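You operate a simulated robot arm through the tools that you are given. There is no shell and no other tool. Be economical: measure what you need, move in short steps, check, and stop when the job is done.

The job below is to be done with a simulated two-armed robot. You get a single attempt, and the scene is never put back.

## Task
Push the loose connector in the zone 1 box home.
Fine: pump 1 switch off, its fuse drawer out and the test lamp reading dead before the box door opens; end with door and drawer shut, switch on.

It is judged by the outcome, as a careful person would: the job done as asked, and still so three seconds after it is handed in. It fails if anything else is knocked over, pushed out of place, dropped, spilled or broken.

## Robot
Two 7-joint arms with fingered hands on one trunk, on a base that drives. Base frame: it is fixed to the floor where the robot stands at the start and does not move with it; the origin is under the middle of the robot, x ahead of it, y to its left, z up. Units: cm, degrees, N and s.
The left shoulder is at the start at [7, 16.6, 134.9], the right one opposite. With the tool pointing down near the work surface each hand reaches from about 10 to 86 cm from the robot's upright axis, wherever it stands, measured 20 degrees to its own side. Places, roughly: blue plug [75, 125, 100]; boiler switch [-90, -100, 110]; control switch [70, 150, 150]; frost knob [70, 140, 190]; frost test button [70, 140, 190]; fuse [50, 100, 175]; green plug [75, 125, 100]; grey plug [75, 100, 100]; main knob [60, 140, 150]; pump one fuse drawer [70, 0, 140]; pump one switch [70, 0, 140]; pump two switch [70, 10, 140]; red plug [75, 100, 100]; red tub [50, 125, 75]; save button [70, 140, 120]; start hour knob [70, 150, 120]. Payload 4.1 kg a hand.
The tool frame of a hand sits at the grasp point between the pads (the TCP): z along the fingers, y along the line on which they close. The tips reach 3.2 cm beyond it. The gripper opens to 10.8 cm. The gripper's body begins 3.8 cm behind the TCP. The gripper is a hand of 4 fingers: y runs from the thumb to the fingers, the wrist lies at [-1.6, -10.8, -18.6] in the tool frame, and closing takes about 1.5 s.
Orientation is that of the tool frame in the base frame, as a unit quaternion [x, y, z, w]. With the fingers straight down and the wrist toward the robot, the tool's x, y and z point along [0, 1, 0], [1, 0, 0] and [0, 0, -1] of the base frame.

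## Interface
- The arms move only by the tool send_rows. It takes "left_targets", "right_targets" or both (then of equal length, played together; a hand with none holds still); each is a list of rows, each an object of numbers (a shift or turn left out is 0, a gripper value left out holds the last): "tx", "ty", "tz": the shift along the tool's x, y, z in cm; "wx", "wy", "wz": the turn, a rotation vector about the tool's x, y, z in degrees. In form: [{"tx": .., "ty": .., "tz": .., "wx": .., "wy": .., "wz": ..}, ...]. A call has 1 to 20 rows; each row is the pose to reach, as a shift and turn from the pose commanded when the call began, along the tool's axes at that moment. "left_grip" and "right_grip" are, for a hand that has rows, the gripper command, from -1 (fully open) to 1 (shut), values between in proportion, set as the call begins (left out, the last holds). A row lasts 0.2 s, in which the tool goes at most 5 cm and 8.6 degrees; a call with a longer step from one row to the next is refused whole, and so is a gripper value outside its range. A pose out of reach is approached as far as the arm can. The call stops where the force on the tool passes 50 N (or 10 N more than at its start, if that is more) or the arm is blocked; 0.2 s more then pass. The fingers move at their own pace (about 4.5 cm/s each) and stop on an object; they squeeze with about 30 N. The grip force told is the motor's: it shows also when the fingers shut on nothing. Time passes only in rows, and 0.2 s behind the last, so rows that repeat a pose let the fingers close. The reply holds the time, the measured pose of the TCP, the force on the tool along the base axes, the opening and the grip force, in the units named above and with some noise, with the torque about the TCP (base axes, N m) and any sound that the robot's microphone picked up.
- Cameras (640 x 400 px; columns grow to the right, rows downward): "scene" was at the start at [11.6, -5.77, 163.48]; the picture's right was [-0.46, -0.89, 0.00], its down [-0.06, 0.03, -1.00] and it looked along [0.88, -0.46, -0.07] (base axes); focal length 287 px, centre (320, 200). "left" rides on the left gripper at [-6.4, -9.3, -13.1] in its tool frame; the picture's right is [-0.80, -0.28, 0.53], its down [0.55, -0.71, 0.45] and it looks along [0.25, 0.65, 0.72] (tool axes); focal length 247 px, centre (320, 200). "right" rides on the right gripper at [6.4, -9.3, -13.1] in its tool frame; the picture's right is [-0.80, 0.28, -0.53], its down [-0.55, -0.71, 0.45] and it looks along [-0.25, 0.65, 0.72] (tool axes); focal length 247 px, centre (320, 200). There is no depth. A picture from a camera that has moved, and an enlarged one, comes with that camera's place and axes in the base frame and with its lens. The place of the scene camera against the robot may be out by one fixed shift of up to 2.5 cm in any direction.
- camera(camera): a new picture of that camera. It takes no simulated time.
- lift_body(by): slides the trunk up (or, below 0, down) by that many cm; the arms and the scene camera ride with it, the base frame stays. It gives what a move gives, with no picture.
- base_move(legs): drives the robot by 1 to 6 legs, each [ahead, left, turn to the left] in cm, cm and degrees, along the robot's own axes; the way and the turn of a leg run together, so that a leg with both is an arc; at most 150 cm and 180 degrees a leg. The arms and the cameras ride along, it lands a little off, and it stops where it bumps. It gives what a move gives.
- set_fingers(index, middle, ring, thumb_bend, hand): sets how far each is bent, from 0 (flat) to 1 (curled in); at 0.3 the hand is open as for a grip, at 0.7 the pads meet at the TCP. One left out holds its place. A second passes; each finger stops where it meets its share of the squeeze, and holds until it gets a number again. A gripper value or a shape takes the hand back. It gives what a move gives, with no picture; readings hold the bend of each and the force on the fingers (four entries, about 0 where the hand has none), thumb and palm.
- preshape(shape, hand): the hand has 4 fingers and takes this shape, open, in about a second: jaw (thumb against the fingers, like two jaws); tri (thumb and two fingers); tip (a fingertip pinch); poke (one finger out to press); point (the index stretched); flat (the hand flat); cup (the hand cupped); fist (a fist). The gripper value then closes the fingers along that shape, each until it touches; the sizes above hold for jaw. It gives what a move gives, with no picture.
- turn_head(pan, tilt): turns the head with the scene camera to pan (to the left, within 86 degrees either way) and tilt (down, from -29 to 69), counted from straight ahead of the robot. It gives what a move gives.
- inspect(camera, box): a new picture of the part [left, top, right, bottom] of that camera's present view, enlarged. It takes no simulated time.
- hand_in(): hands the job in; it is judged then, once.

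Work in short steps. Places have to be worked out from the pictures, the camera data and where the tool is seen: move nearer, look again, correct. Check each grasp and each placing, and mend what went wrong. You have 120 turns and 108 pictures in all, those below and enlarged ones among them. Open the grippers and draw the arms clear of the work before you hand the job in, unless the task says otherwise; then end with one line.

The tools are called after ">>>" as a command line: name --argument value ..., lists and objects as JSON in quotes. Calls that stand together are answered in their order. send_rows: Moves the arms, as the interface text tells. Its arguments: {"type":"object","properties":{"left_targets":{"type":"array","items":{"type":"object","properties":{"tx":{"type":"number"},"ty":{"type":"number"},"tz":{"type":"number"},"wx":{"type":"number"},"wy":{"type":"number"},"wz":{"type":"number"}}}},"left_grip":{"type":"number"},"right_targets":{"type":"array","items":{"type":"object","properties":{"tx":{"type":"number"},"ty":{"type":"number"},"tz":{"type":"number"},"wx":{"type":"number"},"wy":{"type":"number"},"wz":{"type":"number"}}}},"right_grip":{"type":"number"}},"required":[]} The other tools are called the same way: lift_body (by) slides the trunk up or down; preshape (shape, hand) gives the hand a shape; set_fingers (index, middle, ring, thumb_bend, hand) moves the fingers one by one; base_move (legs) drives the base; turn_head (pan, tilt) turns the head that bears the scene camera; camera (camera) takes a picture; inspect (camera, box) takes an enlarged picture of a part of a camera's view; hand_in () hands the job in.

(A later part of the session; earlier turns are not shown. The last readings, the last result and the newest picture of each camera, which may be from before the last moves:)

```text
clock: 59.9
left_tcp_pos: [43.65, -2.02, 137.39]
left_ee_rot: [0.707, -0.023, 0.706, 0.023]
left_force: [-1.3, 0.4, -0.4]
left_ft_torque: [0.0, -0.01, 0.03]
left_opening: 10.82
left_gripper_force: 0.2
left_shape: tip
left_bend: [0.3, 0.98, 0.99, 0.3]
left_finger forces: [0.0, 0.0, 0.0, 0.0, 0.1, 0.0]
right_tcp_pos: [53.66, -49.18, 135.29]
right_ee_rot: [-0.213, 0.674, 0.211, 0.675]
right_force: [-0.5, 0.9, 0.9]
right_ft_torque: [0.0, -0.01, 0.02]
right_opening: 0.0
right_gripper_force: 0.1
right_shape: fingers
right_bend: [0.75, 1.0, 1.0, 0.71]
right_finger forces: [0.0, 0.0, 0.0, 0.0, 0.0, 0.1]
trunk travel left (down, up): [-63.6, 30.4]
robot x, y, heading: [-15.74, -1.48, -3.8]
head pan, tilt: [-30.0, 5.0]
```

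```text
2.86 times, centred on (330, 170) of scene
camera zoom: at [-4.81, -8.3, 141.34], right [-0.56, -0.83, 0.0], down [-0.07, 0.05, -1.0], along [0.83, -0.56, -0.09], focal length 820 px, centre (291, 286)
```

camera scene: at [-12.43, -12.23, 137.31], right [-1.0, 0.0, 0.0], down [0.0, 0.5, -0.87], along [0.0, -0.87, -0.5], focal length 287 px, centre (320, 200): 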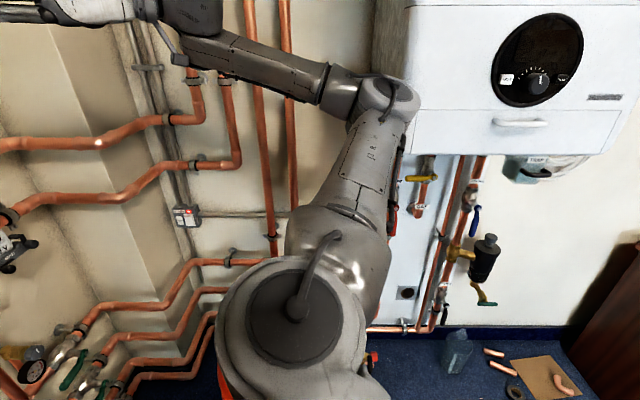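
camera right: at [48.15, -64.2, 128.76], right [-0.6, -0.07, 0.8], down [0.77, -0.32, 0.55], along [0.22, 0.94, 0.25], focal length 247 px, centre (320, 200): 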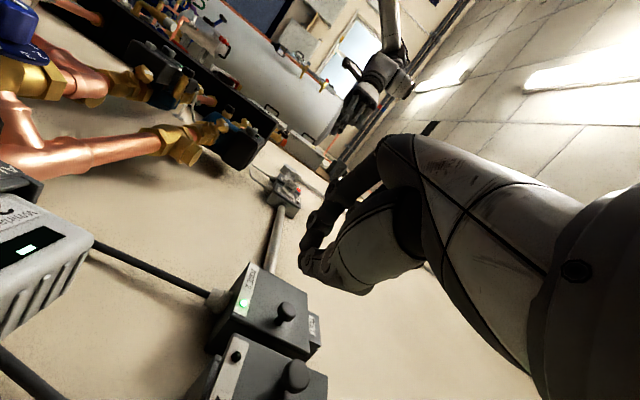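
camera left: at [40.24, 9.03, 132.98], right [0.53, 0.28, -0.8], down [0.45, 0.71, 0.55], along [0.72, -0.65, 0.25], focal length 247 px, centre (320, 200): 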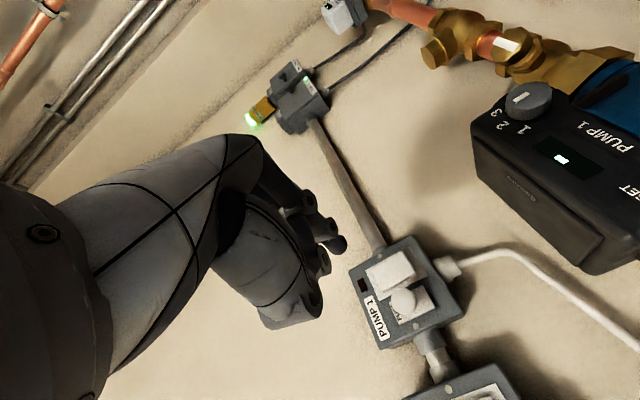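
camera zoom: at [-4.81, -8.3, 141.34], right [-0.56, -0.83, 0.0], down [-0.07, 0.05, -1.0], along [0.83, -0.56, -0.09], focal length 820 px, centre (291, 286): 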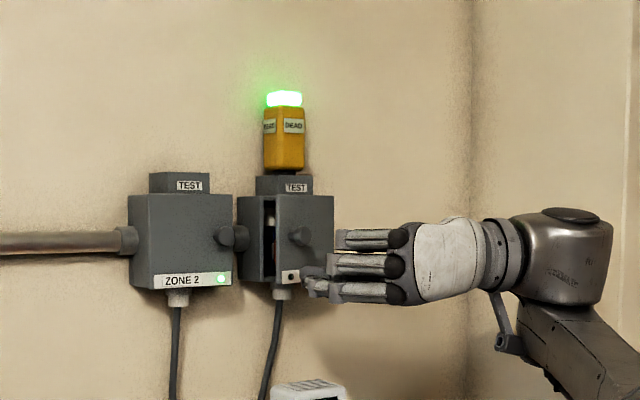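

The pinch slipped off because the yaw went beyond the arm's reach, but the door stayed ajar by 15–20°. I'll straighten the hand, back off, and form a poke finger to sweep the door open from its free edge.

>>> send_rows --right_targets '[{"tx": -0.5, "ty": 1, "tz": -0.5, "wx": 7}, {"tx": -1, "ty": 2, "tz": -0.5, "wx": 14}, {"tx": -1.5, "ty": 3, "tz": -0.5, "wx": 21}, {"tx": -2.2, "ty": 4, "tz": -0.5, "wx": 28}, {"tx": -2.7, "ty": 4.6, "tz": -0.5, "wx": 35}, {"tx": -2.7, "ty": 4.6, "tz": -0.5, "wx": 35}]'

>>> preshape --shape "poke" --hand "right"

>>> camera --camera "right"

>>> inspect --camera "scene" --box '[270, 140, 370, 210]'

```text
clock: 61.3
left_tcp_pos: [43.59, -2.07, 137.39]
left_ee_rot: [0.707, -0.025, 0.706, 0.024]
left_force: [-0.4, -0.8, -0.2]
left_ft_torque: [0.02, 0.01, 0.03]
left_opening: 10.79
left_gripper_force: 0.1
left_shape: tip
left_bend: [0.3, 0.98, 0.99, 0.3]
left_finger forces: [0.0, 0.0, 0.0, 0.2, 0.0, 0.0]
right_tcp_pos: [50.64, -46.16, 138.08]
right_ee_rot: [0.0, 0.707, -0.001, 0.707]
right_force: [0.0, 0.3, -0.5]
right_ft_torque: [0.0, 0.0, 0.06]
right_opening: 0.0
right_gripper_force: 0.1
right_shape: fingers
right_bend: [0.75, 1.0, 1.0, 0.71]
right_finger forces: [0.1, 0.0, 0.0, 0.0, 0.1, 0.1]
trunk travel left (down, up): [-63.6, 30.4]
robot x, y, heading: [-15.85, -1.4, -3.6]
head pan, tilt: [-30.0, 5.0]
```

```text
clock: 62.2
left_tcp_pos: [43.6, -1.98, 137.47]
left_ee_rot: [0.706, -0.024, 0.707, 0.023]
left_force: [0.6, -0.6, -0.1]
left_ft_torque: [0.0, -0.01, 0.01]
left_opening: 10.79
left_gripper_force: 0.2
left_shape: tip
left_bend: [0.3, 0.98, 0.99, 0.3]
left_finger forces: [0.1, 0.0, 0.0, 0.0, 0.0, 0.0]
right_tcp_pos: [50.57, -46.04, 138.2]
right_ee_rot: [-0.001, 0.708, 0.0, 0.707]
right_force: [-0.5, -0.4, 0.1]
right_ft_torque: [0.0, 0.0, -0.03]
right_opening: 0.0
right_gripper_force: 0.1
right_shape: poke
right_bend: [0.7, 0.7, 0.99, 1.0]
right_finger forces: [0.1, 0.1, 0.0, 0.1, 0.0, 0.0]
trunk travel left (down, up): [-63.6, 30.4]
robot x, y, heading: [-15.98, -1.66, -4.0]
head pan, tilt: [-30.0, 5.0]
```

```text
56 pictures are left
camera right: at [37.38, -55.22, 131.55], right [-0.53, 0.28, 0.8], down [0.45, -0.71, 0.55], along [0.72, 0.65, 0.25], focal length 247 px, centre (320, 200)
```

right: 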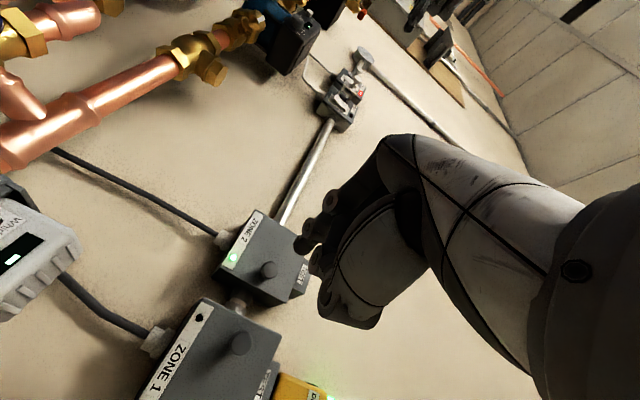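

```text
5.71 times, centred on (320, 175) of scene
camera zoom: at [-4.82, -8.26, 141.35], right [-0.56, -0.83, 0.0], down [-0.07, 0.05, -1.0], along [0.83, -0.56, -0.09], focal length 1639 px, centre (320, 343)
```

zoom: 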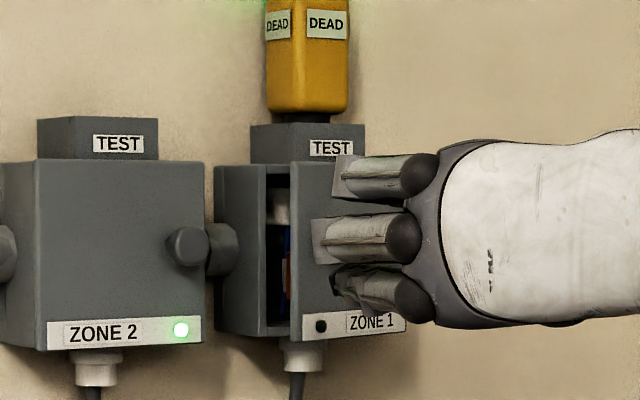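

The door's free edge is about [62.2,-50.4] (≈18° open). I'll bring the poke finger to just left of that edge at x≈57 and check alignment.

>>> send_rows --right_targets '[{"ty": -1.5, "tz": 2}, {"ty": -3.1, "tz": 4}, {"ty": -3.1, "tz": 6.4}, {"ty": -3.1, "tz": 6.4}]'

>>> inspect --camera "right" --box '[190, 160, 390, 360]'

>>> inspect --camera "scene" --box '[270, 140, 370, 210]'

```text
clock: 63.2
left_tcp_pos: [43.59, -2.0, 137.41]
left_ee_rot: [0.707, -0.024, 0.706, 0.024]
left_force: [0.6, -0.2, 0.7]
left_ft_torque: [0.02, 0.0, 0.01]
left_opening: 10.8
left_gripper_force: 0.1
left_shape: tip
left_bend: [0.3, 0.98, 0.99, 0.3]
left_finger forces: [0.1, 0.0, 0.0, 0.0, 0.1, 0.0]
right_tcp_pos: [56.97, -49.14, 138.08]
right_ee_rot: [-0.001, 0.708, -0.001, 0.707]
right_force: [-0.7, -0.5, 0.5]
right_ft_torque: [0.0, -0.02, 0.0]
right_opening: 0.0
right_gripper_force: 0.1
right_shape: poke
right_bend: [0.7, 0.7, 0.99, 1.0]
right_finger forces: [0.0, 0.0, 0.0, 0.1, 0.0, 0.0]
trunk travel left (down, up): [-63.6, 30.4]
robot x, y, heading: [-15.86, -0.97, -4.0]
head pan, tilt: [-30.0, 5.0]
```

```text
2.00 times, centred on (290, 260) of right
camera zoom: at [43.69, -58.34, 131.48], right [-0.53, 0.28, 0.8], down [0.45, -0.71, 0.55], along [0.72, 0.65, 0.25], focal length 494 px, centre (380, 80)
```

zoom: 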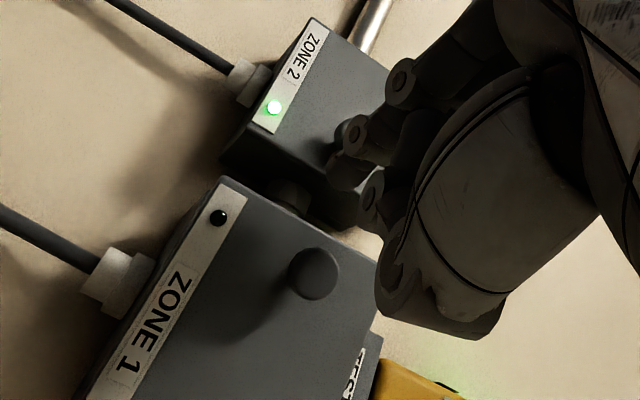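

```text
5.71 times, centred on (320, 175) of scene
camera zoom: at [-4.88, -8.32, 141.35], right [-0.56, -0.83, 0.0], down [-0.07, 0.05, -1.0], along [0.83, -0.56, -0.09], focal length 1639 px, centre (320, 343)
```

zoom: 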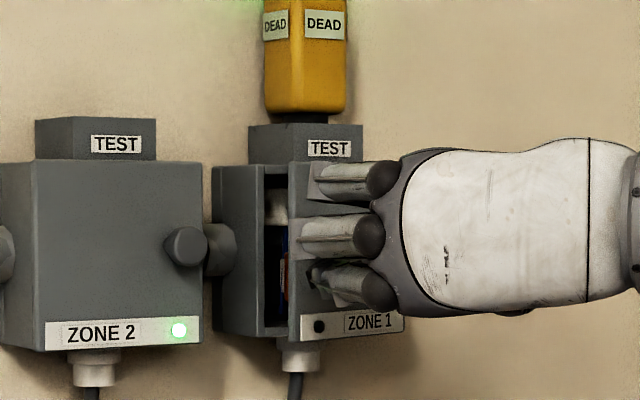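

The fingertip is at y≈-48.6, z≈137.5, just left of the door edge at y≈-50.3. I'll advance 3.4 cm beside the edge.

>>> send_rows --right_targets '[{"tz": 1}, {"tz": 2}, {"tz": 2.8}, {"tz": 3.4}, {"tz": 3.4}]'

>>> inspect --camera "right" --box '[190, 160, 390, 360]'

>>> inspect --camera "scene" --box '[270, 140, 370, 210]'

```text
clock: 64.4
left_tcp_pos: [43.48, -1.95, 137.38]
left_ee_rot: [0.706, -0.025, 0.707, 0.025]
left_force: [0.3, 0.3, 0.5]
left_ft_torque: [0.03, 0.01, 0.04]
left_opening: 10.76
left_gripper_force: 0.0
left_shape: tip
left_bend: [0.3, 0.98, 0.99, 0.3]
left_finger forces: [0.0, 0.0, 0.0, 0.1, 0.0, 0.1]
right_tcp_pos: [60.44, -49.06, 138.01]
right_ee_rot: [-0.001, 0.707, 0.0, 0.707]
right_force: [0.5, -0.5, 0.5]
right_ft_torque: [0.02, 0.02, 0.0]
right_opening: 0.0
right_gripper_force: 0.1
right_shape: poke
right_bend: [0.7, 0.7, 0.99, 1.0]
right_finger forces: [0.0, 0.1, 0.0, 0.0, 0.0, 0.0]
trunk travel left (down, up): [-63.6, 30.4]
robot x, y, heading: [-15.83, -1.02, -3.7]
head pan, tilt: [-30.0, 5.0]
```

```text
2.00 times, centred on (290, 260) of right
camera zoom: at [47.1, -58.33, 131.56], right [-0.53, 0.28, 0.8], down [0.45, -0.71, 0.55], along [0.72, 0.65, 0.25], focal length 494 px, centre (380, 80)
```

zoom: 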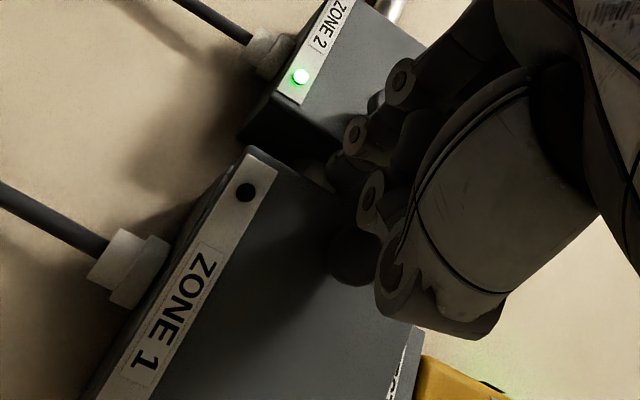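

```text
5.71 times, centred on (320, 175) of scene
camera zoom: at [-4.85, -8.3, 141.35], right [-0.56, -0.83, 0.0], down [-0.07, 0.05, -1.0], along [0.83, -0.56, -0.09], focal length 1639 px, centre (320, 343)
```

zoom: 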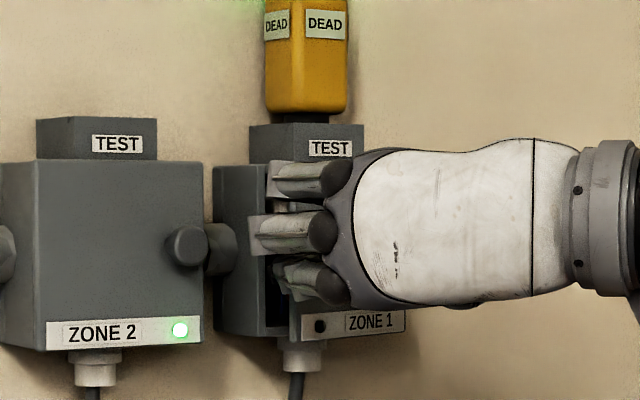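

The tip is now beside the gap, going behind the edge. I'll sweep right 2.5 cm and check forces.

>>> send_rows --right_targets '[{"tz": 0.4}, {"tz": 0.4, "ty": -0.6}, {"tz": 0.4, "ty": -1.2}, {"tz": 0.4, "ty": -1.8}, {"tz": 0.4, "ty": -2.5}, {"tz": 0.4, "ty": -2.5}]'

>>> inspect --camera "scene" --box '[270, 140, 370, 210]'

```text
clock: 65.8
left_tcp_pos: [43.39, -1.27, 137.56]
left_ee_rot: [0.706, -0.021, 0.708, 0.023]
left_force: [-0.3, -1.3, -0.2]
left_ft_torque: [0.02, 0.02, 0.04]
left_opening: 10.8
left_gripper_force: 0.0
left_shape: tip
left_bend: [0.3, 0.98, 0.99, 0.3]
left_finger forces: [0.0, 0.0, 0.0, 0.0, 0.1, 0.1]
right_tcp_pos: [60.76, -49.61, 138.19]
right_ee_rot: [-0.015, 0.708, 0.007, 0.706]
right_force: [-8.5, 30.9, -2.4]
right_ft_torque: [-0.01, 0.0, 0.85]
right_opening: 0.01
right_gripper_force: 0.0
right_shape: poke
right_bend: [0.7, 0.7, 0.99, 1.0]
right_finger forces: [16.4, 16.8, 0.0, 0.1, 0.0, 0.1]
trunk travel left (down, up): [-63.6, 30.4]
robot x, y, heading: [-16.19, -1.23, -3.4]
head pan, tilt: [-30.0, 5.0]
stopped in row 6 (right hand): the force on the tool passed its limit at 52 N (the readings are from after the stop); the commanded pose is now the measured one
```

```text
5.71 times, centred on (320, 175) of scene
camera zoom: at [-4.93, -7.67, 141.4], right [-0.55, -0.83, 0.0], down [-0.07, 0.04, -1.0], along [0.83, -0.55, -0.08], focal length 1639 px, centre (320, 343)
```

zoom: 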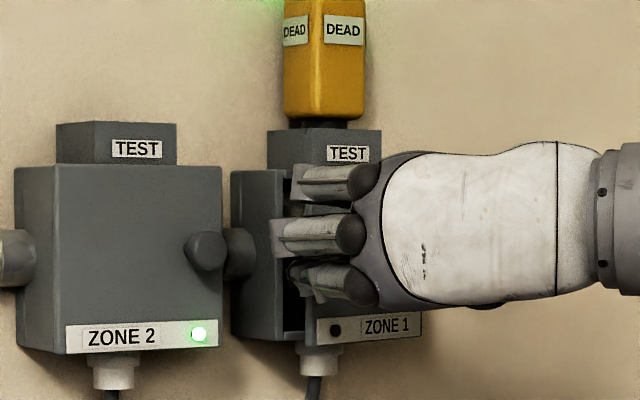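

The fingers jammed end-on against the door edge at 31 N. I'll back out and instead push the door knob sideways to the right with the fingertip, which has better leverage.

>>> send_rows --right_targets '[{"ty": 0.8}, {"ty": 0.8, "tz": -1.3}, {"ty": 0.8, "tz": -2.6}, {"ty": -0.5, "tz": -2.6}, {"ty": -1.5, "tz": -2.6}, {"ty": -2.3, "tz": -2.6}, {"ty": -3, "tz": -2.6}, {"ty": -3, "tz": -2.6}]'

>>> inspect --camera "scene" --box '[270, 140, 370, 210]'

>>> inspect --camera "right" --box '[190, 160, 390, 360]'

```text
clock: 67.2
left_tcp_pos: [43.16, -1.02, 137.57]
left_ee_rot: [0.705, -0.021, 0.708, 0.024]
left_force: [1.7, -0.5, 1.3]
left_ft_torque: [0.0, -0.02, 0.06]
left_opening: 10.79
left_gripper_force: 0.1
left_shape: tip
left_bend: [0.3, 0.98, 0.99, 0.3]
left_finger forces: [0.0, 0.0, 0.0, 0.0, 0.1, 0.0]
right_tcp_pos: [58.05, -51.06, 138.31]
right_ee_rot: [-0.02, 0.71, 0.011, 0.704]
right_force: [-21.0, 30.5, -2.1]
right_ft_torque: [0.01, 0.02, 0.86]
right_opening: 0.0
right_gripper_force: 0.1
right_shape: poke
right_bend: [0.7, 0.7, 0.99, 1.0]
right_finger forces: [17.0, 20.4, 0.0, 0.1, 0.0, 0.0]
trunk travel left (down, up): [-63.6, 30.4]
robot x, y, heading: [-16.0, -1.01, -3.6]
head pan, tilt: [-30.0, 5.0]
stopped in row 6 (right hand): the force on the tool passed its limit at 54 N (the readings are from after the stop); the commanded pose is now the measured one
```

```text
5.71 times, centred on (320, 175) of scene
camera zoom: at [-5.19, -7.56, 141.41], right [-0.55, -0.83, 0.0], down [-0.07, 0.04, -1.0], along [0.83, -0.55, -0.08], focal length 1639 px, centre (320, 343)
```

zoom: 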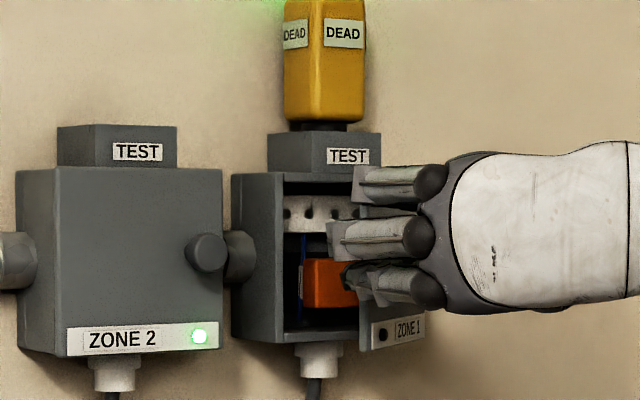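

```text
2.00 times, centred on (290, 260) of right
camera zoom: at [45.19, -60.87, 131.88], right [-0.54, 0.27, 0.8], down [0.48, -0.68, 0.55], along [0.69, 0.68, 0.24], focal length 494 px, centre (380, 80)
```

zoom: 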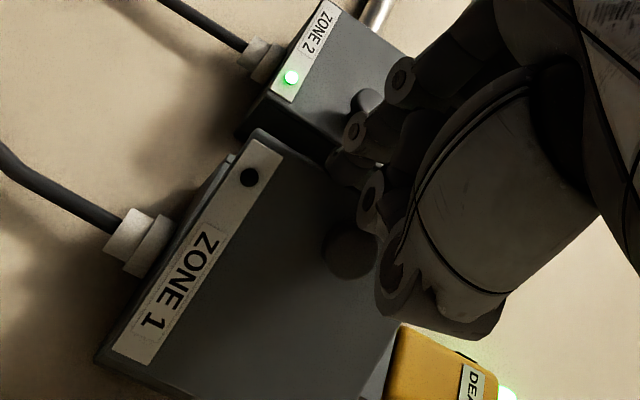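

The retreat dragged the door open to about 35°, and the orange connector and white terminal block are now visible inside. I'll re-seat the finger deeper behind the edge and follow the door's arc, pulling back and right together to avoid jamming.

>>> send_rows --right_targets '[{"ty": 1}, {"ty": 1, "tz": 1.2}, {"ty": 1, "tz": 2.4}, {"ty": 0, "tz": 2.4}, {"ty": -0.6, "tz": 1.7}, {"ty": -1.5, "tz": 1.0}, {"ty": -2.1, "tz": 0.5}, {"ty": -2.7, "tz": 0.1}, {"ty": -3.4, "tz": -0.3}, {"ty": -4.1, "tz": -0.7}, {"ty": -4.8, "tz": -1}, {"ty": -5.5, "tz": -1.3}, {"ty": -5.5, "tz": -1.3}]'

>>> inspect --camera "scene" --box '[270, 140, 370, 210]'

```text
clock: 68.2
left_tcp_pos: [43.35, -0.77, 137.53]
left_ee_rot: [0.706, -0.02, 0.708, 0.023]
left_force: [0.2, -0.6, -0.5]
left_ft_torque: [-0.01, 0.01, 0.04]
left_opening: 10.77
left_gripper_force: 0.0
left_shape: tip
left_bend: [0.3, 0.98, 0.99, 0.3]
left_finger forces: [0.0, 0.0, 0.1, 0.0, 0.0, 0.1]
right_tcp_pos: [60.68, -49.8, 138.33]
right_ee_rot: [-0.026, 0.71, 0.017, 0.704]
right_force: [-9.0, 33.0, 3.1]
right_ft_torque: [0.04, -0.08, 0.93]
right_opening: 0.0
right_gripper_force: 0.0
right_shape: poke
right_bend: [0.7, 0.7, 0.99, 1.0]
right_finger forces: [17.8, 17.1, 0.0, 0.0, 0.0, 0.1]
trunk travel left (down, up): [-63.6, 30.4]
robot x, y, heading: [-15.97, -1.25, -3.3]
head pan, tilt: [-30.0, 5.0]
stopped in row 5 (right hand): the force on the tool passed its limit at 51 N (the readings are from after the stop); the commanded pose is now the measured one
```

```text
5.71 times, centred on (320, 175) of scene
camera zoom: at [-4.98, -7.45, 141.4], right [-0.55, -0.84, 0.0], down [-0.07, 0.04, -1.0], along [0.83, -0.55, -0.08], focal length 1639 px, centre (320, 343)
```

zoom: 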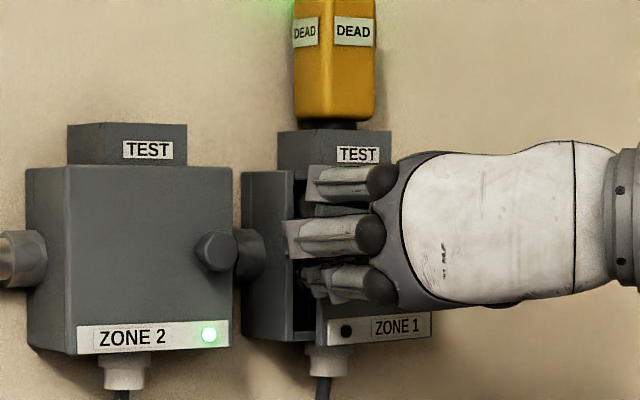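

The contact point matches the box's own left wall, so the rim is nearer than I thought (x≈63.5). I'll withdraw so the tip is only about 1 cm past the door edge, then hook and follow the arc backwards.

>>> send_rows --right_targets '[{"ty": 1}, {"ty": 1, "tz": -1.1}, {"ty": -0.4, "tz": -1.1}, {"ty": -0.7, "tz": -1.8}, {"ty": -1, "tz": -2.6}, {"ty": -1.4, "tz": -3.3}, {"ty": -1.8, "tz": -3.95}, {"ty": -2.3, "tz": -4.6}, {"ty": -2.8, "tz": -5.2}, {"ty": -3.9, "tz": -6.2}, {"ty": -4.6, "tz": -6.6}, {"ty": -5.3, "tz": -7}, {"ty": -6.7, "tz": -7.6}, {"ty": -6.7, "tz": -7.6}]'

>>> inspect --camera "scene" --box '[270, 140, 370, 210]'

```text
clock: 71.2
left_tcp_pos: [43.53, -1.28, 137.55]
left_ee_rot: [0.706, -0.021, 0.707, 0.023]
left_force: [0.3, -0.3, 0.0]
left_ft_torque: [-0.01, -0.02, 0.01]
left_opening: 10.78
left_gripper_force: 0.1
left_shape: tip
left_bend: [0.3, 0.98, 0.99, 0.3]
left_finger forces: [0.1, 0.0, 0.1, 0.0, 0.0, 0.0]
right_tcp_pos: [53.53, -58.08, 137.99]
right_ee_rot: [-0.019, 0.711, 0.012, 0.703]
right_force: [-0.8, 1.2, -0.1]
right_ft_torque: [0.03, -0.01, -0.01]
right_opening: 0.0
right_gripper_force: 0.0
right_shape: poke
right_bend: [0.7, 0.7, 0.99, 1.0]
right_finger forces: [0.1, 0.0, 0.0, 0.0, 0.0, 0.0]
trunk travel left (down, up): [-63.6, 30.4]
robot x, y, heading: [-16.13, -1.13, -3.4]
head pan, tilt: [-30.0, 5.0]
```

```text
5.71 times, centred on (320, 175) of scene
camera zoom: at [-4.83, -7.98, 141.35], right [-0.55, -0.83, 0.0], down [-0.07, 0.05, -1.0], along [0.83, -0.55, -0.09], focal length 1639 px, centre (320, 343)
```

zoom: 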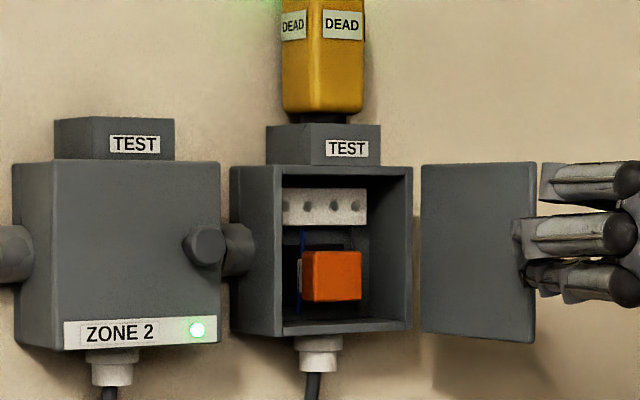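

The door is wide open with a clear view of the orange connector. I'll back the hand off and zoom from both cameras to see how the connector sits.

>>> send_rows --right_targets '[{"tz": -3}, {"tz": -6, "ty": 2}, {"tz": -6, "ty": 5}, {"tz": -6, "ty": 7}, {"tz": -6, "ty": 7}]'

>>> inspect --camera "scene" --box '[300, 155, 350, 205]'

>>> camera --camera "right"

```text
clock: 72.5
left_tcp_pos: [43.53, -1.44, 137.57]
left_ee_rot: [0.707, -0.022, 0.707, 0.021]
left_force: [-1.3, 0.1, 0.3]
left_ft_torque: [0.03, 0.02, 0.03]
left_opening: 10.79
left_gripper_force: 0.0
left_shape: tip
left_bend: [0.3, 0.98, 0.99, 0.3]
left_finger forces: [0.0, 0.0, 0.0, 0.0, 0.0, 0.0]
right_tcp_pos: [47.27, -51.32, 137.94]
right_ee_rot: [-0.02, 0.711, 0.012, 0.703]
right_force: [-0.1, 0.2, 0.1]
right_ft_torque: [-0.03, 0.03, -0.02]
right_opening: 0.0
right_gripper_force: 0.1
right_shape: poke
right_bend: [0.7, 0.7, 0.99, 1.0]
right_finger forces: [0.1, 0.1, 0.0, 0.0, 0.0, 0.0]
trunk travel left (down, up): [-63.6, 30.4]
robot x, y, heading: [-15.89, -1.03, -3.3]
head pan, tilt: [-30.0, 5.0]
```

```text
8.00 times, centred on (325, 180) of scene
camera zoom: at [-4.84, -8.05, 141.35], right [-0.55, -0.83, 0.0], down [-0.07, 0.05, -1.0], along [0.83, -0.55, -0.09], focal length 2295 px, centre (280, 360)
```

zoom: 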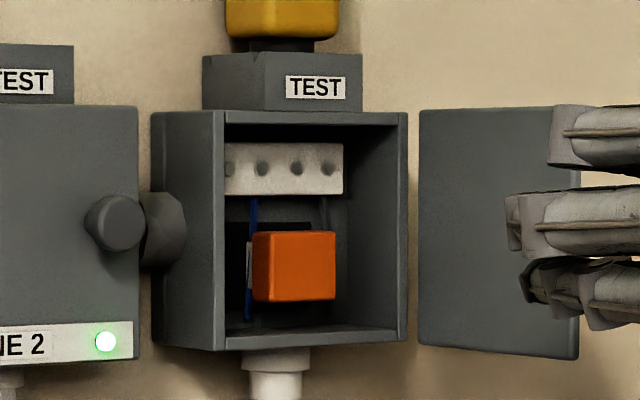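

```text
44 pictures are left
camera right: at [34.39, -61.18, 131.57], right [-0.54, 0.27, 0.8], down [0.49, -0.68, 0.55], along [0.69, 0.68, 0.23], focal length 247 px, centre (320, 200)
```

right: 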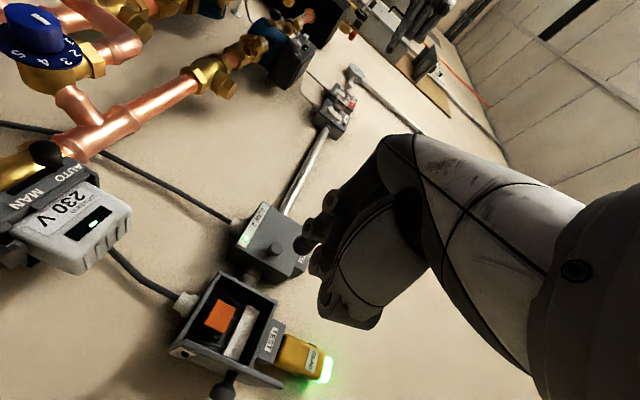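

The orange block stands proud of a dark socket on the box's back wall, so home is straight in. I'll zoom from the right camera for position.

>>> inspect --camera "right" --box '[160, 250, 310, 400]'

```text
2.67 times, centred on (235, 325) of right
camera zoom: at [34.39, -61.18, 131.57], right [-0.54, 0.27, 0.8], down [0.49, -0.68, 0.55], along [0.69, 0.68, 0.23], focal length 659 px, centre (547, -133)
```

zoom: 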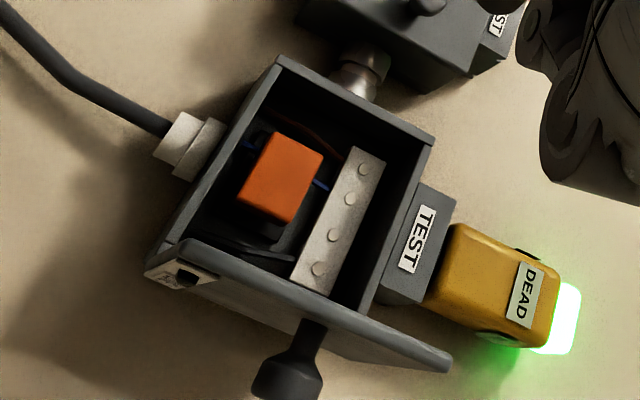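

The connector face is near [65.7,-54.3,136.4], about 2.5–3 cm square. I'll fold the other fingers fully, straighten the hand and line the index up at x=57.

>>> set_fingers --hand "right" --index 0.65 --middle 1 --ring 1 --thumb_bend 1

>>> send_rows --right_targets '[{"ty": -2, "tz": 3, "wx": 1.3}, {"ty": -3.9, "tz": 6, "tx": 0.5, "wx": 2.6}, {"ty": -3.9, "tz": 9.5, "tx": 0.5, "wx": 2.6}, {"ty": -3.9, "tz": 9.5, "tx": 0.5, "wx": 2.6}]'

>>> inspect --camera "right" --box '[180, 160, 390, 370]'

>>> inspect --camera "scene" --box '[290, 140, 370, 210]'

```text
clock: 73.5
left_tcp_pos: [43.47, -1.37, 137.49]
left_ee_rot: [0.707, -0.022, 0.707, 0.021]
left_force: [0.3, 0.2, 0.9]
left_ft_torque: [0.02, -0.02, 0.03]
left_opening: 10.76
left_gripper_force: 0.0
left_shape: tip
left_bend: [0.3, 0.98, 0.99, 0.3]
left_finger forces: [0.0, 0.0, 0.0, 0.0, 0.0, 0.1]
right_tcp_pos: [47.23, -51.26, 137.99]
right_ee_rot: [-0.02, 0.71, 0.012, 0.704]
right_force: [0.0, -0.2, -0.2]
right_ft_torque: [-0.02, -0.01, 0.03]
right_opening: 2.66
right_gripper_force: 0.0
right_shape: fingers
right_bend: [0.61, 1.0, 1.0, 1.0]
right_finger forces: [0.1, 0.0, 0.0, 0.1, 0.0, 0.0]
trunk travel left (down, up): [-63.6, 30.4]
robot x, y, heading: [-15.95, -1.06, -3.6]
head pan, tilt: [-30.0, 5.0]
```

```text
clock: 74.5
left_tcp_pos: [43.55, -1.48, 137.58]
left_ee_rot: [0.707, -0.022, 0.707, 0.021]
left_force: [-0.8, 0.3, 0.8]
left_ft_torque: [-0.02, -0.01, -0.01]
left_opening: 10.79
left_gripper_force: 0.1
left_shape: tip
left_bend: [0.3, 0.98, 0.99, 0.3]
left_finger forces: [0.0, 0.0, 0.0, 0.0, 0.1, 0.0]
right_tcp_pos: [56.93, -54.86, 137.45]
right_ee_rot: [-0.004, 0.711, -0.003, 0.703]
right_force: [-0.3, 0.2, -0.3]
right_ft_torque: [-0.01, -0.01, 0.04]
right_opening: 2.61
right_gripper_force: 0.0
right_shape: fingers
right_bend: [0.61, 1.0, 1.0, 1.0]
right_finger forces: [0.1, 0.0, 0.0, 0.0, 0.1, 0.0]
trunk travel left (down, up): [-63.6, 30.4]
robot x, y, heading: [-16.12, -1.1, -3.6]
head pan, tilt: [-30.0, 5.0]
```

```text
1.90 times, centred on (285, 265) of right
camera zoom: at [43.63, -64.19, 131.12], right [-0.52, 0.29, 0.8], down [0.45, -0.7, 0.55], along [0.72, 0.65, 0.24], focal length 470 px, centre (387, 76)
```

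zoom: 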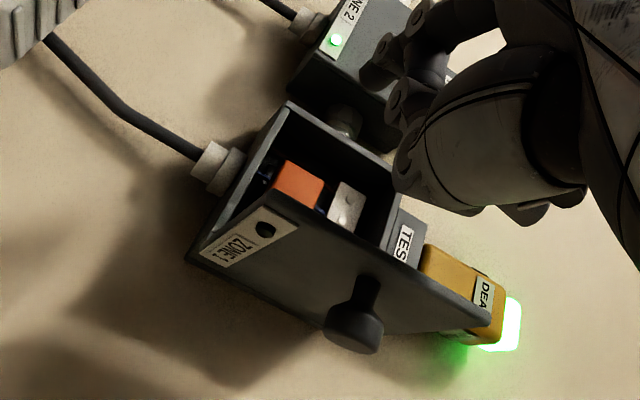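

```text
5.71 times, centred on (330, 175) of scene
camera zoom: at [-4.92, -8.1, 141.36], right [-0.55, -0.83, 0.0], down [-0.07, 0.05, -1.0], along [0.83, -0.55, -0.09], focal length 1639 px, centre (263, 343)
```

zoom: 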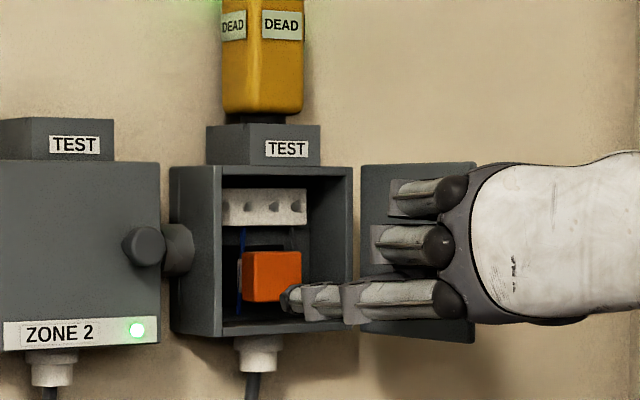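

In the scene view the index tip sits about 2 cm left and 0.8 cm below the connector's centre. I'll correct that and advance to about 1 cm short of it.

>>> send_rows --right_targets '[{"ty": -2, "tx": -0.8}, {"ty": -2, "tx": -0.8, "tz": 1}, {"ty": -2, "tx": -0.8, "tz": 2.5}, {"ty": -2, "tx": -0.8, "tz": 2.5}]'

>>> inspect --camera "right" --box '[200, 150, 380, 330]'

>>> inspect --camera "scene" --box '[300, 150, 360, 202]'

```text
clock: 75.5
left_tcp_pos: [43.24, -1.51, 137.61]
left_ee_rot: [0.707, -0.022, 0.707, 0.022]
left_force: [0.2, 0.3, 0.0]
left_ft_torque: [0.01, 0.02, -0.04]
left_opening: 10.75
left_gripper_force: 0.0
left_shape: tip
left_bend: [0.3, 0.98, 0.99, 0.3]
left_finger forces: [0.0, 0.0, 0.0, 0.1, 0.0, 0.0]
right_tcp_pos: [59.27, -56.92, 138.3]
right_ee_rot: [-0.004, 0.71, -0.004, 0.704]
right_force: [-9.4, -1.5, -1.4]
right_ft_torque: [0.04, -0.01, -0.22]
right_opening: 2.62
right_gripper_force: 5.1
right_shape: fingers
right_bend: [0.61, 1.0, 1.0, 1.0]
right_finger forces: [0.1, 0.0, 0.0, 0.0, 9.5, 0.0]
trunk travel left (down, up): [-63.6, 30.4]
robot x, y, heading: [-15.99, -0.76, -3.5]
head pan, tilt: [-30.0, 5.0]
```

```text
2.22 times, centred on (290, 240) of right
camera zoom: at [45.98, -66.28, 131.95], right [-0.53, 0.29, 0.8], down [0.45, -0.7, 0.55], along [0.72, 0.65, 0.24], focal length 549 px, centre (387, 111)
```

zoom: 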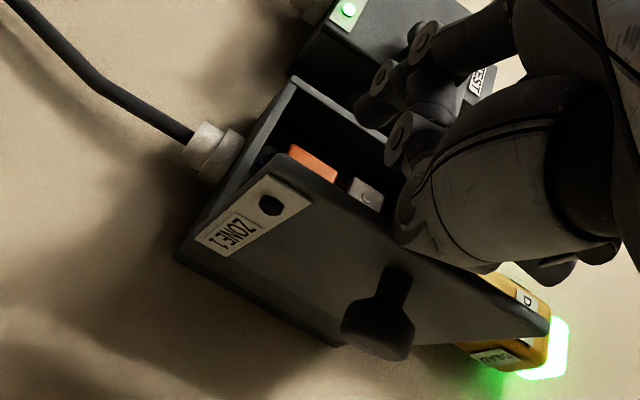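

```text
7.69 times, centred on (330, 176) of scene
camera zoom: at [-5.07, -8.11, 141.37], right [-0.55, -0.83, 0.0], down [-0.07, 0.05, -1.0], along [0.83, -0.55, -0.09], focal length 2207 px, centre (243, 385)
```

zoom: 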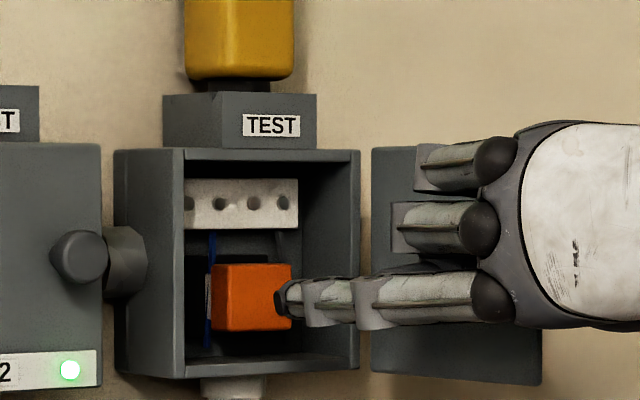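

The thumb is touching the box's right rim (9.5 N), so the fist is too wide here. I'll retreat and use closed thumb-and-index tips as a slimmer pusher.

>>> send_rows --right_targets '[{"tz": -2}, {"tz": -5}, {"tz": -5, "ty": 2.6, "tx": 1.6}, {"tz": -5, "ty": 2.6, "tx": 1.6}]'

>>> set_fingers --hand "right" --index 0.5 --thumb_bend 0.4 --middle 1 --ring 1

>>> set_fingers --hand "right" --index 0.72 --thumb_bend 0.72

>>> inspect --camera "right" --box '[200, 150, 380, 330]'

>>> inspect --camera "scene" --box '[300, 150, 360, 202]'

```text
clock: 76.5
left_tcp_pos: [43.48, -1.45, 137.45]
left_ee_rot: [0.707, -0.022, 0.707, 0.021]
left_force: [-0.6, -1.1, -0.1]
left_ft_torque: [-0.03, 0.01, 0.03]
left_opening: 10.78
left_gripper_force: 0.0
left_shape: tip
left_bend: [0.3, 0.98, 0.99, 0.3]
left_finger forces: [0.0, 0.0, 0.0, 0.0, 0.1, 0.0]
right_tcp_pos: [54.41, -54.39, 136.48]
right_ee_rot: [-0.003, 0.711, -0.004, 0.703]
right_force: [-1.2, 0.3, -0.3]
right_ft_torque: [-0.01, 0.0, 0.03]
right_opening: 2.57
right_gripper_force: 0.1
right_shape: fingers
right_bend: [0.61, 1.0, 1.0, 1.0]
right_finger forces: [0.1, 0.0, 0.1, 0.0, 0.0, 0.0]
trunk travel left (down, up): [-63.6, 30.4]
robot x, y, heading: [-16.33, -0.93, -3.6]
head pan, tilt: [-30.0, 5.0]
```

```text
clock: 77.5
left_tcp_pos: [43.59, -1.41, 137.28]
left_ee_rot: [0.707, -0.021, 0.707, 0.022]
left_force: [0.3, -0.6, -0.2]
left_ft_torque: [0.01, 0.01, 0.0]
left_opening: 10.8
left_gripper_force: 0.0
left_shape: tip
left_bend: [0.3, 0.98, 0.99, 0.3]
left_finger forces: [0.0, 0.0, 0.1, 0.0, 0.0, 0.1]
right_tcp_pos: [54.32, -54.42, 136.64]
right_ee_rot: [-0.004, 0.711, -0.003, 0.703]
right_force: [0.5, -0.2, 0.0]
right_ft_torque: [-0.01, 0.01, 0.01]
right_opening: 6.92
right_gripper_force: 0.0
right_shape: fingers
right_bend: [0.5, 1.0, 1.0, 0.4]
right_finger forces: [0.0, 0.0, 0.0, 0.1, 0.0, 0.0]
trunk travel left (down, up): [-63.6, 30.4]
robot x, y, heading: [-15.78, -1.42, -3.7]
head pan, tilt: [-30.0, 5.0]
```

```text
clock: 78.5
left_tcp_pos: [43.45, -1.38, 137.38]
left_ee_rot: [0.707, -0.021, 0.707, 0.022]
left_force: [0.6, 0.0, -0.4]
left_ft_torque: [-0.01, 0.0, 0.02]
left_opening: 10.77
left_gripper_force: 0.0
left_shape: tip
left_bend: [0.3, 0.98, 0.99, 0.3]
left_finger forces: [0.0, 0.0, 0.0, 0.0, 0.0, 0.0]
right_tcp_pos: [54.17, -54.3, 136.56]
right_ee_rot: [-0.005, 0.711, -0.003, 0.704]
right_force: [-0.8, -0.8, 1.3]
right_ft_torque: [-0.02, 0.03, 0.0]
right_opening: 0.01
right_gripper_force: 0.0
right_shape: fingers
right_bend: [0.72, 1.0, 1.0, 0.71]
right_finger forces: [0.0, 0.1, 0.0, 0.0, 0.0, 0.0]
trunk travel left (down, up): [-63.6, 30.4]
robot x, y, heading: [-16.37, -1.06, -3.4]
head pan, tilt: [-30.0, 5.0]
```

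```text
2.22 times, centred on (290, 240) of right
camera zoom: at [41.11, -63.6, 130.24], right [-0.52, 0.29, 0.8], down [0.45, -0.7, 0.55], along [0.72, 0.65, 0.23], focal length 549 px, centre (387, 111)
```

zoom: 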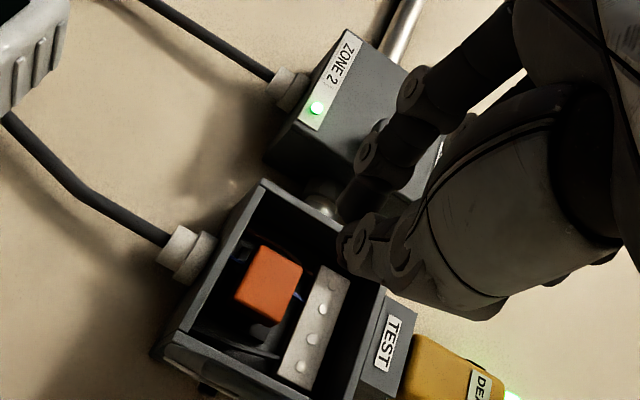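

```text
7.69 times, centred on (330, 176) of scene
camera zoom: at [-4.82, -8.04, 141.35], right [-0.55, -0.83, 0.0], down [-0.07, 0.05, -1.0], along [0.83, -0.55, -0.09], focal length 2207 px, centre (243, 385)
```

zoom: 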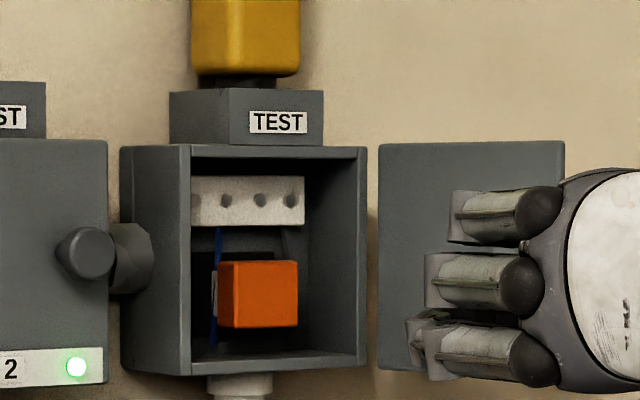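

The closed tips are at about [57.3,-54.4,135.6], in line with the connector face at y≈-54.4, z≈136. I'll advance 6 cm in steps and look.

>>> send_rows --right_targets '[{"tx": -0.3, "tz": 2}, {"tx": -0.4, "tz": 4}, {"tx": -0.4, "tz": 5}, {"tx": -0.4, "tz": 6}, {"tx": -0.4, "tz": 6}]'

>>> inspect --camera "right" --box '[200, 150, 380, 330]'

>>> inspect --camera "scene" --box '[300, 150, 360, 202]'

```text
clock: 79.7
left_tcp_pos: [43.42, -1.52, 137.5]
left_ee_rot: [0.706, -0.022, 0.707, 0.021]
left_force: [-0.2, -0.2, 1.0]
left_ft_torque: [0.01, -0.01, 0.0]
left_opening: 10.77
left_gripper_force: 0.0
left_shape: tip
left_bend: [0.3, 0.98, 0.99, 0.3]
left_finger forces: [0.0, 0.1, 0.1, 0.0, 0.1, 0.0]
right_tcp_pos: [60.26, -54.15, 136.96]
right_ee_rot: [-0.004, 0.711, -0.003, 0.703]
right_force: [-0.1, 0.7, -0.5]
right_ft_torque: [-0.04, 0.01, 0.03]
right_opening: 0.0
right_gripper_force: 0.1
right_shape: fingers
right_bend: [0.72, 1.0, 1.0, 0.71]
right_finger forces: [0.0, 0.1, 0.1, 0.1, 0.0, 0.0]
trunk travel left (down, up): [-63.6, 30.4]
robot x, y, heading: [-16.09, -1.33, -3.6]
head pan, tilt: [-30.0, 5.0]
```

```text
2.22 times, centred on (290, 240) of right
camera zoom: at [47.08, -63.56, 130.64], right [-0.52, 0.29, 0.8], down [0.45, -0.7, 0.55], along [0.72, 0.65, 0.23], focal length 549 px, centre (387, 111)
```

zoom: 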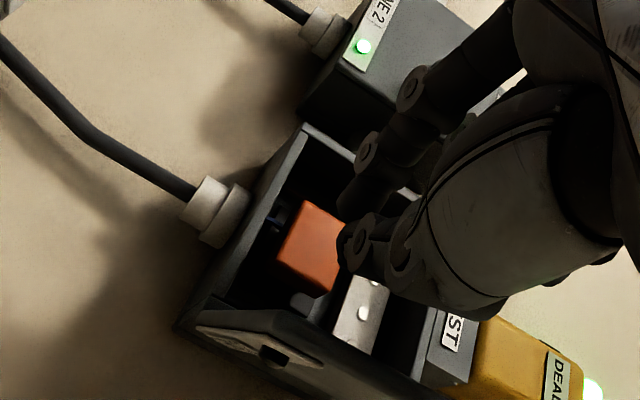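

```text
7.69 times, centred on (330, 176) of scene
camera zoom: at [-4.86, -8.06, 141.35], right [-0.55, -0.83, 0.0], down [-0.07, 0.05, -1.0], along [0.83, -0.55, -0.09], focal length 2207 px, centre (243, 385)
```

zoom: 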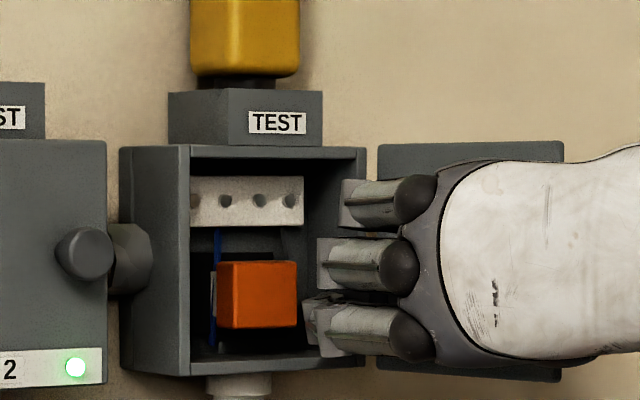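

The tips are converging on the centre of the connector face. I'll push in 0.4 cm steps, watching force and sound.

>>> send_rows --right_targets '[{"tz": 0.5}, {"tz": 1}, {"tz": 1.4}, {"tz": 1.8}, {"tz": 2.2}, {"tz": 2.6}, {"tz": 2.6}]'

>>> inspect --camera "scene" --box '[300, 150, 360, 202]'

```text
clock: 81.2
left_tcp_pos: [43.55, -1.49, 137.6]
left_ee_rot: [0.707, -0.021, 0.707, 0.022]
left_force: [0.0, -0.2, 0.1]
left_ft_torque: [-0.01, -0.02, -0.01]
left_opening: 10.78
left_gripper_force: 0.0
left_shape: tip
left_bend: [0.3, 0.98, 0.99, 0.3]
left_finger forces: [0.0, 0.1, 0.1, 0.0, 0.0, 0.1]
right_tcp_pos: [63.12, -54.2, 137.03]
right_ee_rot: [-0.005, 0.711, -0.003, 0.703]
right_force: [-0.7, -0.1, 0.0]
right_ft_torque: [-0.04, -0.03, -0.01]
right_opening: 0.0
right_gripper_force: 0.0
right_shape: fingers
right_bend: [0.72, 1.0, 1.0, 0.71]
right_finger forces: [0.0, 0.1, 0.0, 0.1, 0.0, 0.0]
trunk travel left (down, up): [-63.6, 30.4]
robot x, y, heading: [-16.35, -0.85, -3.6]
head pan, tilt: [-30.0, 5.0]
```

```text
7.69 times, centred on (330, 176) of scene
camera zoom: at [-4.83, -8.06, 141.35], right [-0.55, -0.83, 0.0], down [-0.07, 0.05, -1.0], along [0.83, -0.55, -0.09], focal length 2207 px, centre (243, 385)
```

zoom: 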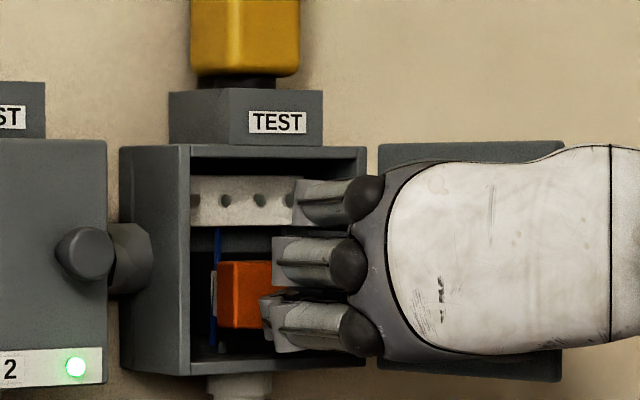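

No contact yet with the tips at x≈66.3. I'll check the right view for alignment before continuing.

>>> inspect --camera "right" --box '[220, 150, 360, 290]'

```text
2.86 times, centred on (290, 220) of right
camera zoom: at [49.82, -63.52, 130.63], right [-0.52, 0.29, 0.8], down [0.45, -0.7, 0.55], along [0.72, 0.65, 0.23], focal length 706 px, centre (406, 143)
```

zoom: 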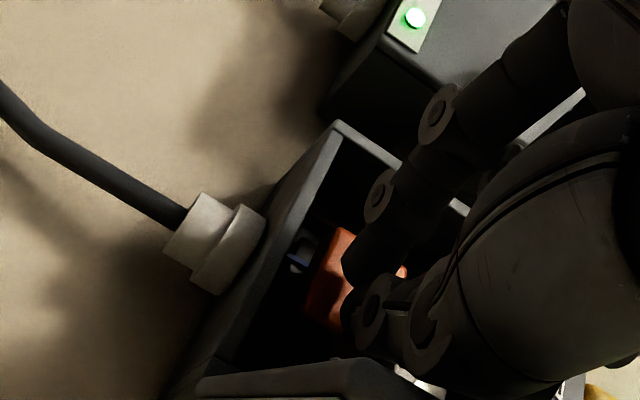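

The tips cover the middle of the orange block, so alignment is good. I'll keep pushing.

>>> send_rows --right_targets '[{"tz": 0.4}, {"tz": 0.8}, {"tz": 1.2}, {"tz": 1.6}, {"tz": 2}, {"tz": 2}]'

>>> inspect --camera "scene" --box '[300, 150, 360, 202]'

```text
clock: 82.7
left_tcp_pos: [43.23, -1.61, 137.57]
left_ee_rot: [0.706, -0.022, 0.708, 0.021]
left_force: [0.2, -0.4, 0.2]
left_ft_torque: [-0.03, 0.01, 0.0]
left_opening: 10.8
left_gripper_force: 0.1
left_shape: tip
left_bend: [0.3, 0.98, 0.99, 0.3]
left_finger forces: [0.0, 0.0, 0.1, 0.1, 0.1, 0.1]
right_tcp_pos: [64.44, -54.29, 136.88]
right_ee_rot: [-0.005, 0.711, -0.001, 0.704]
right_force: [-11.5, -5.2, -1.6]
right_ft_torque: [0.06, 0.1, -0.26]
right_opening: 0.01
right_gripper_force: 7.7
right_shape: fingers
right_bend: [0.72, 1.0, 1.0, 0.71]
right_finger forces: [0.1, 0.1, 0.1, 0.0, 15.8, 0.1]
right hand out of reach, approached as far as the arm can: row 5
trunk travel left (down, up): [-63.6, 30.4]
robot x, y, heading: [-16.07, -1.12, -3.5]
head pan, tilt: [-30.0, 5.0]
```

```text
7.69 times, centred on (330, 176) of scene
camera zoom: at [-5.14, -8.22, 141.37], right [-0.55, -0.83, 0.0], down [-0.07, 0.05, -1.0], along [0.83, -0.55, -0.09], focal length 2207 px, centre (243, 385)
```

zoom: 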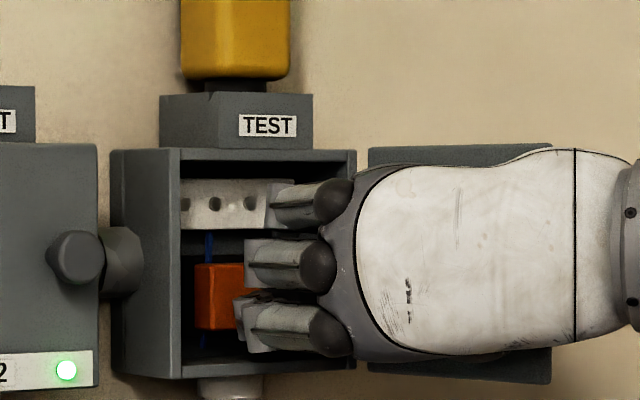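

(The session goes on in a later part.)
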